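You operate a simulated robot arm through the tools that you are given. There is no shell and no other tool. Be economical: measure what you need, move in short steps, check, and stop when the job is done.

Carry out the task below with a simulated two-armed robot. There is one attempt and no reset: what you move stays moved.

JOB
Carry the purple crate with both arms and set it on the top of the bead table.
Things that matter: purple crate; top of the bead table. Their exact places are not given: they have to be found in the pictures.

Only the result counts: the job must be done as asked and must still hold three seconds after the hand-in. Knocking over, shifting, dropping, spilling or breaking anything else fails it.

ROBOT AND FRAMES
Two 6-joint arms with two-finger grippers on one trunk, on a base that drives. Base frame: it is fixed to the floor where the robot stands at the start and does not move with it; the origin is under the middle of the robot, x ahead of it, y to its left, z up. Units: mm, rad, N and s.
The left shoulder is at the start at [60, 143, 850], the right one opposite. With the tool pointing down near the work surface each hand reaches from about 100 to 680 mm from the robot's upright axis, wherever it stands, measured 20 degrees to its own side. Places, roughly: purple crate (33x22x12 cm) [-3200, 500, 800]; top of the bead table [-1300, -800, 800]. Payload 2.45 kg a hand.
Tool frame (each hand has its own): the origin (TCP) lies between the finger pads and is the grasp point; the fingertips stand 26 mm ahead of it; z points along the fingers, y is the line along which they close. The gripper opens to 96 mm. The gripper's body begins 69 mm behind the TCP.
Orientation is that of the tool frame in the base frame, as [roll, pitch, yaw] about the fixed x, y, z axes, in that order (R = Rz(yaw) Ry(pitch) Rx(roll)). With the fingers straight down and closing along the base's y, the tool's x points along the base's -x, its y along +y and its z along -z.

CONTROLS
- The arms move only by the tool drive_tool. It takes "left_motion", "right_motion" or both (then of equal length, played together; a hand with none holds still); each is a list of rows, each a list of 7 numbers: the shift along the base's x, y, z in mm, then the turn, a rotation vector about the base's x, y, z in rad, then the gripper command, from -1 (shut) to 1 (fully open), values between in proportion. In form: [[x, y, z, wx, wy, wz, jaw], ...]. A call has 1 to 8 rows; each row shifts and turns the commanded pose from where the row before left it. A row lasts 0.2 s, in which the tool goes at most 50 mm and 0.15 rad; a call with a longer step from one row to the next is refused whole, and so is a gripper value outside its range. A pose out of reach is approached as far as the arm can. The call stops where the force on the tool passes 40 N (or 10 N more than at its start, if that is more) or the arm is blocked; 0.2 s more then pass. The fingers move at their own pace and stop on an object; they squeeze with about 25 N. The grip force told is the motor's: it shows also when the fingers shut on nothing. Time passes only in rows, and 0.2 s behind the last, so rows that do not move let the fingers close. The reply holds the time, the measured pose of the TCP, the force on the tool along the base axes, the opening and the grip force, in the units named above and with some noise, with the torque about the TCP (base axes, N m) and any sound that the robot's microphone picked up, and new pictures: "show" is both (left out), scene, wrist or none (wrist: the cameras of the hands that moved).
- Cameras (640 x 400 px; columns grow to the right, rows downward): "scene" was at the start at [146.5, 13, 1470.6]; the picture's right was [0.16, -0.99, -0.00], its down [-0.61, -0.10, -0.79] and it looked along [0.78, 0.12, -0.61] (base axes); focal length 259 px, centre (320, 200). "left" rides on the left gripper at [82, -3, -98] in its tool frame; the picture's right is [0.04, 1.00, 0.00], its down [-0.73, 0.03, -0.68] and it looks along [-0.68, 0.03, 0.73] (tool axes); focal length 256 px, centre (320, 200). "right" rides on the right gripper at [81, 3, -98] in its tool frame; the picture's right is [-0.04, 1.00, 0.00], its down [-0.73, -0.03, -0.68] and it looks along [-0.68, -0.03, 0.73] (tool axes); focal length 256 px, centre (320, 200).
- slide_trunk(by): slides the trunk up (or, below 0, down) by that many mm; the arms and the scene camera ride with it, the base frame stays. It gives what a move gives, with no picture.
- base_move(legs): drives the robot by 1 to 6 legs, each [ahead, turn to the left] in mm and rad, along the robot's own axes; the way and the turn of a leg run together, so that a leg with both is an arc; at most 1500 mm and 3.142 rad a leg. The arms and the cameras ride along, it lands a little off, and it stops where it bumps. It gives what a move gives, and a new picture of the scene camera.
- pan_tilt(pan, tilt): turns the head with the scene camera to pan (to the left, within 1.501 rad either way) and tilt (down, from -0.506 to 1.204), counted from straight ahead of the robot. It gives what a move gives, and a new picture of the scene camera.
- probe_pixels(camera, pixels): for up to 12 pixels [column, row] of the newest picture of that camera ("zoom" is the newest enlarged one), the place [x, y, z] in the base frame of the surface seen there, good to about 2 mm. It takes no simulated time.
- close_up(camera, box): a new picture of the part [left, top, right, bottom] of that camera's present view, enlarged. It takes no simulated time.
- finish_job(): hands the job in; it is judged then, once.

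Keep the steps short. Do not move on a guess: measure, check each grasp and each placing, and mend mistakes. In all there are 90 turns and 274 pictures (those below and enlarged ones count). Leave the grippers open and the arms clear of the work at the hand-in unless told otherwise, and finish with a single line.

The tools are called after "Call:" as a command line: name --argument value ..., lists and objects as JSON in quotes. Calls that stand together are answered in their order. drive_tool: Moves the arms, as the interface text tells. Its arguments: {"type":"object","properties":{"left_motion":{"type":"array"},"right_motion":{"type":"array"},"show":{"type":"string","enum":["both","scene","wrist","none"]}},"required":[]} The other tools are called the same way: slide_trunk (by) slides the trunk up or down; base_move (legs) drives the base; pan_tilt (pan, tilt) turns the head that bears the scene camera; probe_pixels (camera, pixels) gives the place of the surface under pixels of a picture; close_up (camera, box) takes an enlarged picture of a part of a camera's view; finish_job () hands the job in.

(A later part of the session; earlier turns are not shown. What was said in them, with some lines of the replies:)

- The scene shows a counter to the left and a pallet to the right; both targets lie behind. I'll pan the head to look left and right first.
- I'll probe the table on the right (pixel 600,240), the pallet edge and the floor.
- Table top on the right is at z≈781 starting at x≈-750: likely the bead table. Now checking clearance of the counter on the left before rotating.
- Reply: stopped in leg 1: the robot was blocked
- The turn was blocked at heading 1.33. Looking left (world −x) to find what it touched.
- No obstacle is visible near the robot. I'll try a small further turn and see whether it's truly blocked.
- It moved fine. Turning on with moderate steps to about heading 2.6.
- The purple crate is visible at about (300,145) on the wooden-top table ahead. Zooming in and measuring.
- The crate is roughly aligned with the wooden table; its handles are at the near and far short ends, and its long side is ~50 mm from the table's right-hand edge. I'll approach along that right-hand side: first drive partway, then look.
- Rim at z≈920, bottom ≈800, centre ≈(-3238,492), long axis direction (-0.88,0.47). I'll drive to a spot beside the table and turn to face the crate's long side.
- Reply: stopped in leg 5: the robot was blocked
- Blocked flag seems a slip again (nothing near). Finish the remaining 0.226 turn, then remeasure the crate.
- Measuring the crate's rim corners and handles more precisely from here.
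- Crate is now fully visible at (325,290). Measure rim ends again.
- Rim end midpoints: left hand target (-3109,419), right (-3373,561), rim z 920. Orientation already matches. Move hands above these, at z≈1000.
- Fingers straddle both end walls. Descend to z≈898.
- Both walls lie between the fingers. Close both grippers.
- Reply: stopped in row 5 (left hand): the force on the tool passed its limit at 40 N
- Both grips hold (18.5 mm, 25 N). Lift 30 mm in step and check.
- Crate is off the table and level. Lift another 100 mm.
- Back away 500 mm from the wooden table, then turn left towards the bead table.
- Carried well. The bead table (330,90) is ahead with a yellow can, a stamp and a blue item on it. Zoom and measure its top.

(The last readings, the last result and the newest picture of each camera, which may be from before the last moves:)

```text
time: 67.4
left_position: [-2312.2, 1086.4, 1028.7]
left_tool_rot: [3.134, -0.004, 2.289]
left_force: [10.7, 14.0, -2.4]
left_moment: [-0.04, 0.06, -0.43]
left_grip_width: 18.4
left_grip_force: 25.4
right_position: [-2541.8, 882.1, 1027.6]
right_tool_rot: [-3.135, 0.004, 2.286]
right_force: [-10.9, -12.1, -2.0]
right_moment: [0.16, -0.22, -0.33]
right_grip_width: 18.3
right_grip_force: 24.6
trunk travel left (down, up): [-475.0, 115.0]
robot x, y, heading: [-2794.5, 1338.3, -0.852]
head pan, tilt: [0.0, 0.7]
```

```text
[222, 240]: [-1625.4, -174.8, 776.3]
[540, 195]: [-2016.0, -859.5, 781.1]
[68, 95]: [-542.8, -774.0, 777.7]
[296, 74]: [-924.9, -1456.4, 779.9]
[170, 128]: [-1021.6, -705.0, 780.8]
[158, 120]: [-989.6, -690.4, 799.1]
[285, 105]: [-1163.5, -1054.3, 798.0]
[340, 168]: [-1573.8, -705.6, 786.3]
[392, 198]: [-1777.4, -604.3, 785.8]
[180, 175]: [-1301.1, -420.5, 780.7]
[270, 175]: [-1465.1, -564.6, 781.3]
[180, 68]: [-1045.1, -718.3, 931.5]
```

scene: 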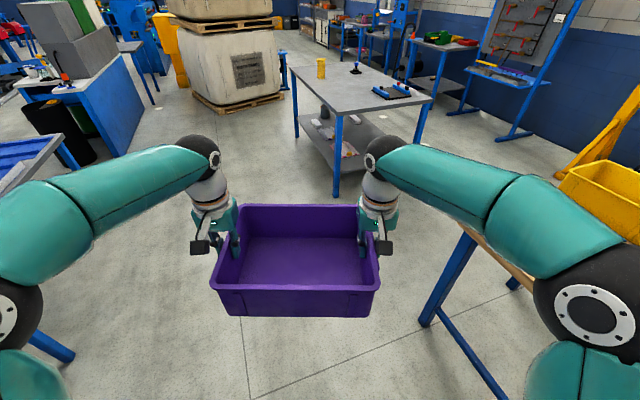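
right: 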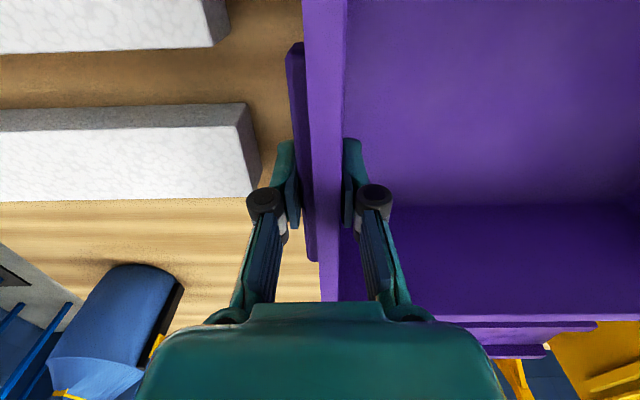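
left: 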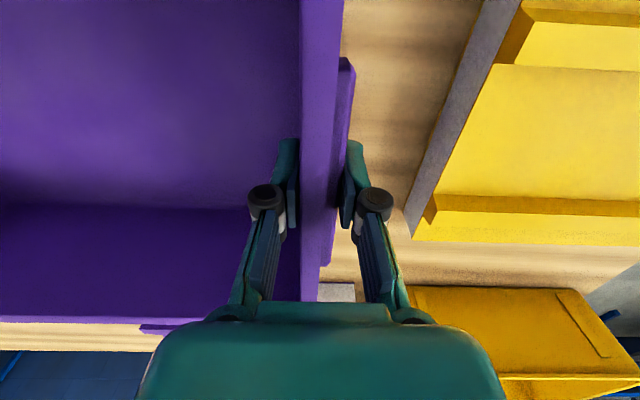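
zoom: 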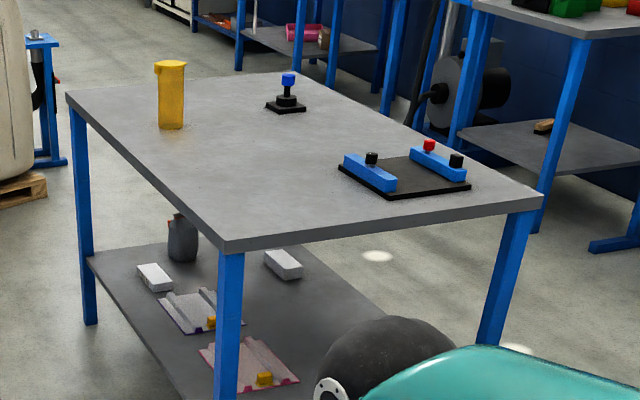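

Table top free area is near the front-left edge. Corners: P(-1625,-175), S(-543,-774), Q(-2016,-859). Plan to place the crate centred at about (-1369,-534), facing heading −2.09. Drive to a waypoint in front of it.

Call:
base_move --legs '[[0, 0.324], [1080, 0], [1080, 0]]'

```text
time: 79.4
left_position: [-391.8, 157.9, 1029.2]
left_tool_rot: [3.135, -0.005, 2.605]
left_force: [0.2, 4.0, -2.8]
left_moment: [-0.24, 0.22, -0.43]
left_grip_width: 18.5
left_grip_force: 25.1
right_position: [-547.0, -107.3, 1028.4]
right_tool_rot: [-3.135, 0.001, 2.602]
right_force: [0.6, -4.7, -3.5]
right_moment: [0.34, -0.28, -0.27]
right_grip_width: 18.2
right_grip_force: 24.9
trunk travel left (down, up): [-475.0, 115.0]
robot x, y, heading: [-933.1, 247.4, -0.537]
head pan, tilt: [0.0, 0.7]
```

scene: 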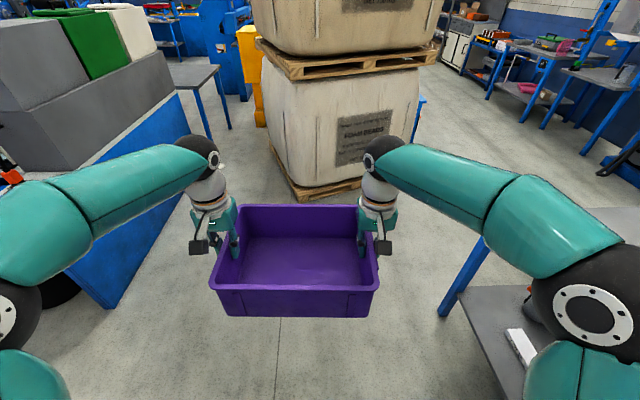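

Grips steady. Turn right in two legs to face the table.

Call:
base_move --legs '[[0, -0.78], [0, -0.773]]'

```text
time: 84.0
left_position: [-945.6, -306.6, 1029.3]
left_tool_rot: [3.13, -0.007, 1.172]
left_force: [0.4, -0.2, -2.7]
left_moment: [0.12, 0.23, -0.11]
left_grip_width: 18.4
left_grip_force: 24.9
right_position: [-1230.1, -190.4, 1028.3]
right_tool_rot: [-3.137, 0.0, 1.17]
right_force: [-2.3, 1.2, -4.3]
right_moment: [-0.14, -0.43, 0.12]
right_grip_width: 18.6
right_grip_force: 24.7
trunk travel left (down, up): [-475.0, 115.0]
robot x, y, heading: [-869.1, 216.1, -2.001]
head pan, tilt: [0.0, 0.7]
stopped in leg 2: the robot was blocked; the commanded pose is now the measured one
```

scene: 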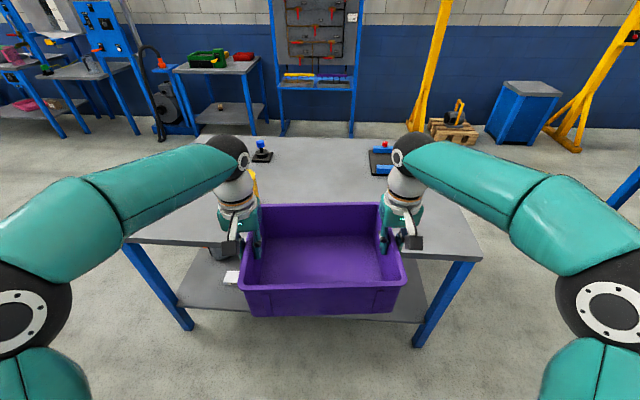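

Blocked flag again with ~0.09 missing; crate is at table offset, needs 390 mm in and ~105 mm to the right. Correct with a slight angled approach.

Call:
base_move --legs '[[0, -0.24], [396, 0], [0, 0.15]]'

```text
time: 88.1
left_position: [-1240.6, -615.7, 1030.2]
left_tool_rot: [3.133, -0.005, 1.084]
left_force: [2.0, 0.3, -3.4]
left_moment: [0.1, 0.31, -0.32]
left_grip_width: 18.4
left_grip_force: 24.8
right_position: [-1513.0, -471.5, 1029.4]
right_tool_rot: [-3.133, 0.005, 1.079]
right_force: [-1.5, -0.7, -2.1]
right_moment: [-0.09, -0.31, -0.14]
right_grip_width: 18.6
right_grip_force: 24.7
trunk travel left (down, up): [-475.0, 115.0]
robot x, y, heading: [-1126.8, -93.4, -2.093]
head pan, tilt: [0.0, 0.7]
```

scene: 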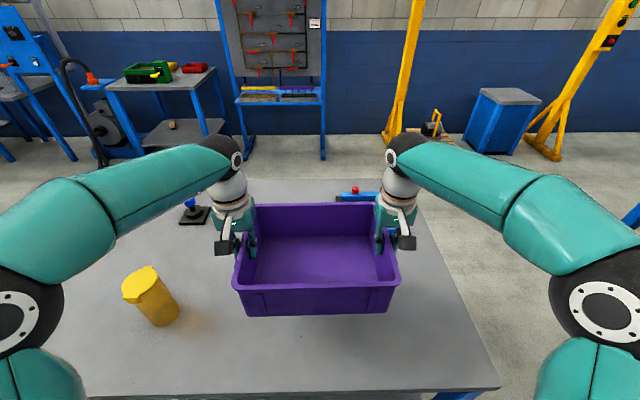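

Crate is over the free area (s≈395, t≈196). Yellow can and fixtures are clear. Lower 132 mm.

Call:
drive_tool --left_motion '[[0, 0, -19, 0, 0, 0, -1], [0, 0, -19, 0, 0, 0, -1], [0, 0, -19, 0, 0, 0, -1], [0, 0, -19, 0, 0, 0, -1], [0, 0, -19, 0, 0, 0, -1], [0, 0, -19, 0, 0, 0, -1], [0, 0, -18, 0, 0, 0, -1], [0, 0, 0, 0, 0, 0, -1]]' --right_motion '[[0, 0, -19, 0, 0, 0, -1], [0, 0, -19, 0, 0, 0, -1], [0, 0, -19, 0, 0, 0, -1], [0, 0, -19, 0, 0, 0, -1], [0, 0, -19, 0, 0, 0, -1], [0, 0, -19, 0, 0, 0, -1], [0, 0, -18, 0, 0, 0, -1], [0, 0, 0, 0, 0, 0, -1]]' --show "both"

```text
time: 89.9
left_position: [-1239.7, -614.7, 899.3]
left_tool_rot: [3.135, -0.005, 1.083]
left_force: [-4.8, 3.4, -2.8]
left_moment: [0.49, 0.22, -0.16]
left_grip_width: 18.4
left_grip_force: 24.9
right_position: [-1514.2, -471.2, 898.2]
right_tool_rot: [-3.137, 0.003, 1.078]
right_force: [5.0, -3.6, -2.7]
right_moment: [-0.5, -0.24, -0.02]
right_grip_width: 18.4
right_grip_force: 25.3
trunk travel left (down, up): [-475.0, 115.0]
robot x, y, heading: [-1126.8, -95.0, -2.093]
head pan, tilt: [0.0, 0.7]
```

scene: 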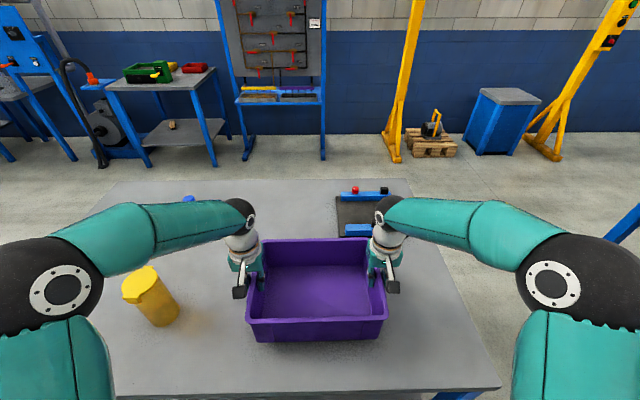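
right: 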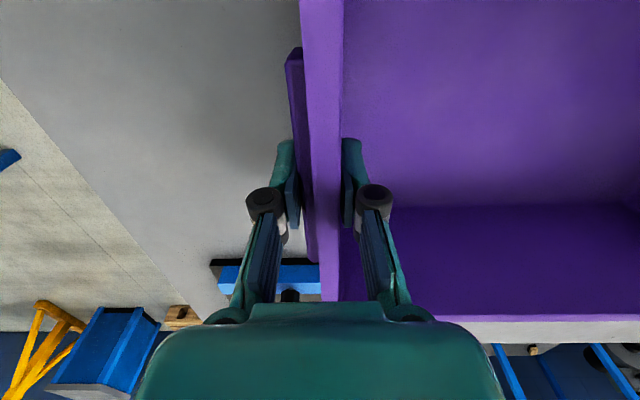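
left: 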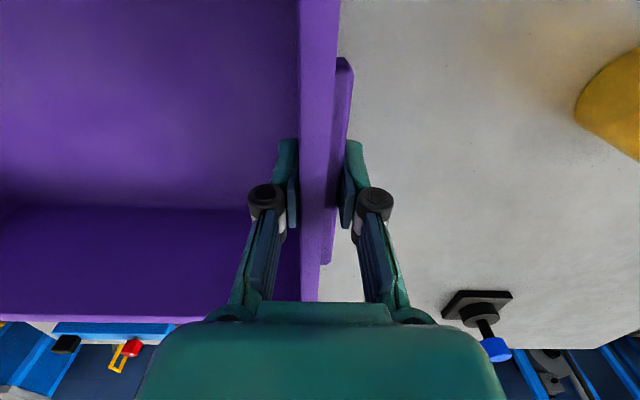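

The left arm passes near the yellow can; check heights before lowering more.

Call:
probe_pixels --camera "scene" --pixels '[[145, 275], [160, 310], [110, 255], [95, 290], [80, 330], [155, 245], [200, 230], [110, 300], [265, 325], [350, 230]]'

```text
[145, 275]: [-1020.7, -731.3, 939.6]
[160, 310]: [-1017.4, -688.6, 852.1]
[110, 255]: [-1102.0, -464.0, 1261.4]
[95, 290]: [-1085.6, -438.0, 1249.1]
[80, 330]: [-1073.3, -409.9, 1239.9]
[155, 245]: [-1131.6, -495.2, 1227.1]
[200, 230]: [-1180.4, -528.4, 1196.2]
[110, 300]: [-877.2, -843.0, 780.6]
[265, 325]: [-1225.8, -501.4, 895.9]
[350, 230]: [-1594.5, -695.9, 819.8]
```

Arm is far above the can. Lower the final ~17 mm gently, watching the force.

Call:
drive_tool --left_motion '[[0, 0, -6, 0, 0, 0, -1], [0, 0, -5, 0, 0, 0, -1], [0, 0, -2, 0, 0, 0, -1], [0, 0, -2, 0, 0, 0, -1], [0, 0, 0, 0, 0, 0, -1]]' --right_motion '[[0, 0, -6, 0, 0, 0, -1], [0, 0, -5, 0, 0, 0, -1], [0, 0, -2, 0, 0, 0, -1], [0, 0, -2, 0, 0, 0, -1], [0, 0, 0, 0, 0, 0, -1]]' --show "none"

```text
time: 91.1
left_position: [-1239.7, -614.5, 884.9]
left_tool_rot: [3.133, -0.006, 1.083]
left_force: [-3.9, 4.2, -2.3]
left_moment: [-0.01, 0.51, -0.19]
left_grip_width: 18.3
left_grip_force: 25.1
right_position: [-1512.7, -472.2, 882.6]
right_tool_rot: [-3.135, 0.002, 1.078]
right_force: [4.8, -3.8, -2.3]
right_moment: [0.02, -0.53, -0.06]
right_grip_width: 18.4
right_grip_force: 24.2
trunk travel left (down, up): [-475.0, 115.0]
robot x, y, heading: [-1124.3, -93.2, -2.092]
head pan, tilt: [0.0, 0.7]
```

Still hanging (−2.3 N each). Lower in 1.5 mm steps until the load goes onto the table.

Call:
drive_tool --left_motion '[[0, 0, -1.5, 0, 0, 0, -1], [0, 0, -1.5, 0, 0, 0, -1], [0, 0, -1, 0, 0, 0, -1], [0, 0, 0, 0, 0, 0, -1]]' --right_motion '[[0, 0, -1.5, 0, 0, 0, -1], [0, 0, -1.5, 0, 0, 0, -1], [0, 0, -1, 0, 0, 0, -1], [0, 0, 0, 0, 0, 0, -1]]' --show "scene"

```text
time: 92.1
left_position: [-1239.6, -615.3, 880.7]
left_tool_rot: [3.13, -0.005, 1.084]
left_force: [-4.1, 1.3, 0.5]
left_moment: [0.76, 0.0, -0.23]
left_grip_width: 18.6
left_grip_force: 24.6
right_position: [-1512.0, -472.3, 879.3]
right_tool_rot: [-3.134, 0.004, 1.078]
right_force: [4.5, -3.9, 9.4]
right_moment: [0.37, -0.72, 0.0]
right_grip_width: 18.4
right_grip_force: 24.8
trunk travel left (down, up): [-475.0, 115.0]
robot x, y, heading: [-1128.3, -95.1, -2.095]
head pan, tilt: [0.0, 0.7]
```

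scene: 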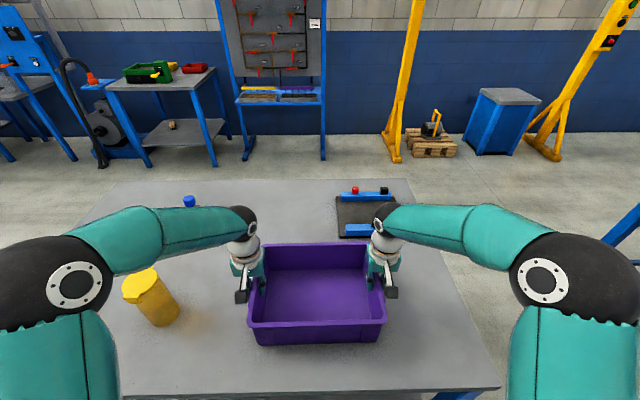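

Contact on both sides. Lower the left 1 mm and open both grippers gradually.

Call:
drive_tool --left_motion '[[0, 0, -1, 0, 0, 0, -1], [0, 0, 0, 0, 0, 0, -0.4], [0, 0, 0, 0, 0, 0, 0.2], [0, 0, 0, 0, 0, 0, 0.6], [0, 0, 0, 0, 0, 0, 1], [0, 0, 0, 0, 0, 0, 1], [0, 0, 0, 0, 0, 0, 1]]' --right_motion '[[0, 0, 0, 0, 0, 0, -1], [0, 0, 0, 0, 0, 0, -0.4], [0, 0, 0, 0, 0, 0, 0.2], [0, 0, 0, 0, 0, 0, 0.6], [0, 0, 0, 0, 0, 0, 1], [0, 0, 0, 0, 0, 0, 1], [0, 0, 0, 0, 0, 0, 1]]'

```text
time: 93.7
left_position: [-1240.1, -614.1, 880.1]
left_tool_rot: [3.133, -0.005, 1.084]
left_force: [0.0, -0.4, 0.1]
left_moment: [0.03, -0.02, -0.03]
left_grip_width: 96.1
left_grip_force: 0.1
right_position: [-1513.0, -471.3, 877.7]
right_tool_rot: [-3.134, 0.004, 1.079]
right_force: [-0.8, -0.1, -1.1]
right_moment: [0.01, 0.01, 0.0]
right_grip_width: 96.1
right_grip_force: 0.1
trunk travel left (down, up): [-475.0, 115.0]
robot x, y, heading: [-1128.7, -98.8, -2.091]
head pan, tilt: [0.0, 0.7]
```

scene: 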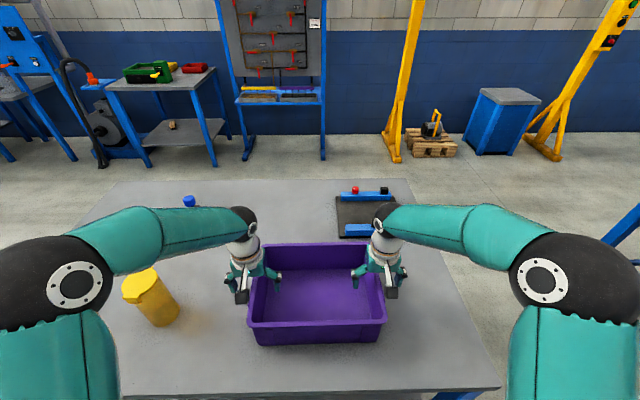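
right: 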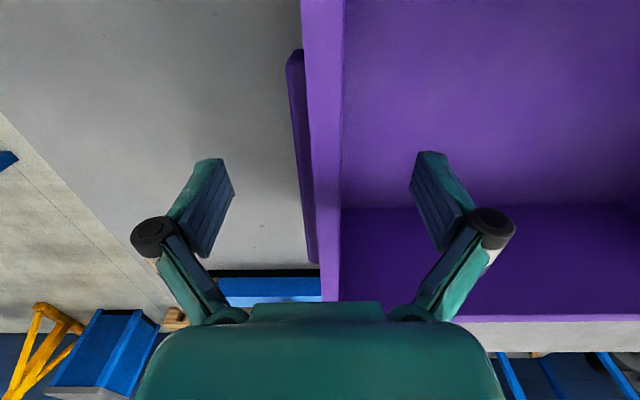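
left: 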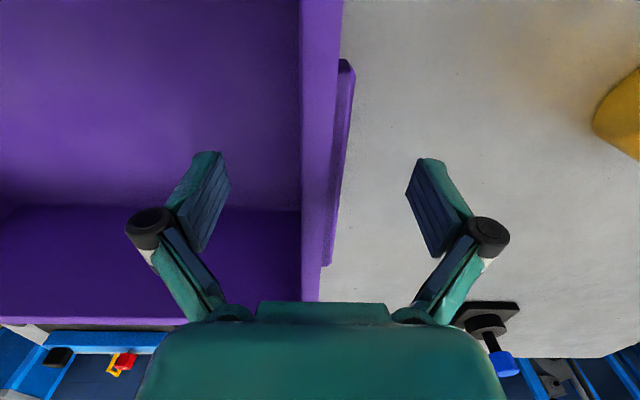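

Released; fingers are clear of the walls. Raise both hands 240 mm straight up.

Call:
drive_tool --left_motion '[[0, 0, 15, 0, 0, 0, 1], [0, 0, 30, 0, 0, 0, 1], [0, 0, 30, 0, 0, 0, 1], [0, 0, 35, 0, 0, 0, 1], [0, 0, 35, 0, 0, 0, 1], [0, 0, 35, 0, 0, 0, 1], [0, 0, 30, 0, 0, 0, 1], [0, 0, 30, 0, 0, 0, 1]]' --right_motion '[[0, 0, 15, 0, 0, 0, 1], [0, 0, 30, 0, 0, 0, 1], [0, 0, 30, 0, 0, 0, 1], [0, 0, 35, 0, 0, 0, 1], [0, 0, 35, 0, 0, 0, 1], [0, 0, 35, 0, 0, 0, 1], [0, 0, 30, 0, 0, 0, 1], [0, 0, 30, 0, 0, 0, 1]]' --show "scene"

Call:
base_move --legs '[[-400, 0]]'

```text
time: 95.5
left_position: [-1239.4, -614.7, 1119.2]
left_tool_rot: [3.133, -0.005, 1.083]
left_force: [0.6, 0.1, 0.2]
left_moment: [-0.01, -0.03, 0.0]
left_grip_width: 96.3
left_grip_force: 0.0
right_position: [-1510.9, -471.3, 1119.6]
right_tool_rot: [-3.136, 0.003, 1.079]
right_force: [0.1, -0.1, 2.0]
right_moment: [0.01, 0.0, -0.01]
right_grip_width: 96.0
right_grip_force: 0.0
trunk travel left (down, up): [-475.0, 115.0]
robot x, y, heading: [-1129.5, -93.4, -2.093]
head pan, tilt: [0.0, 0.7]
```

scene: 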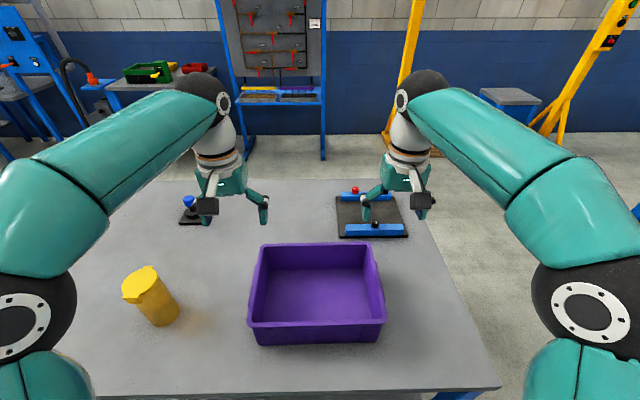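

```text
time: 98.0
left_position: [-1036.9, -264.6, 1119.6]
left_tool_rot: [3.131, -0.005, 1.085]
left_force: [-0.3, 0.4, -0.9]
left_moment: [-0.03, 0.0, -0.02]
left_grip_width: 95.8
left_grip_force: 0.1
right_position: [-1310.0, -123.6, 1120.4]
right_tool_rot: [-3.135, 0.004, 1.083]
right_force: [0.0, 0.7, 1.0]
right_moment: [-0.02, 0.02, 0.0]
right_grip_width: 95.8
right_grip_force: 0.1
trunk travel left (down, up): [-475.0, 115.0]
robot x, y, heading: [-924.9, 253.4, -2.097]
head pan, tilt: [0.0, 0.7]
```

scene: 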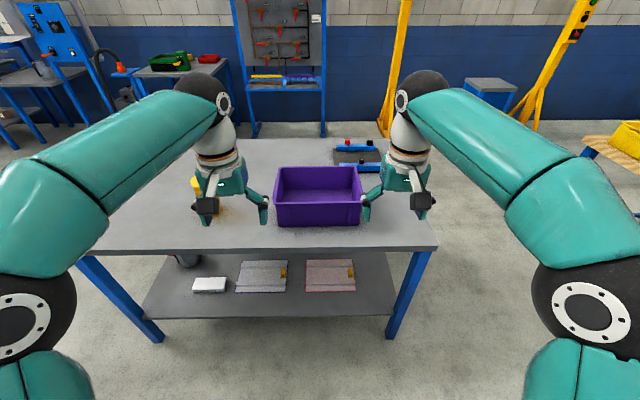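

The crate stands level on the bead table, everything else looks undisturbed, and the arms are clear with the grippers open. Handing in.

Call:
finish_job

```text
The job is handed in.
```

The purple crate, carried with both arms, now stands on the top of the bead table, and the job is handed in.
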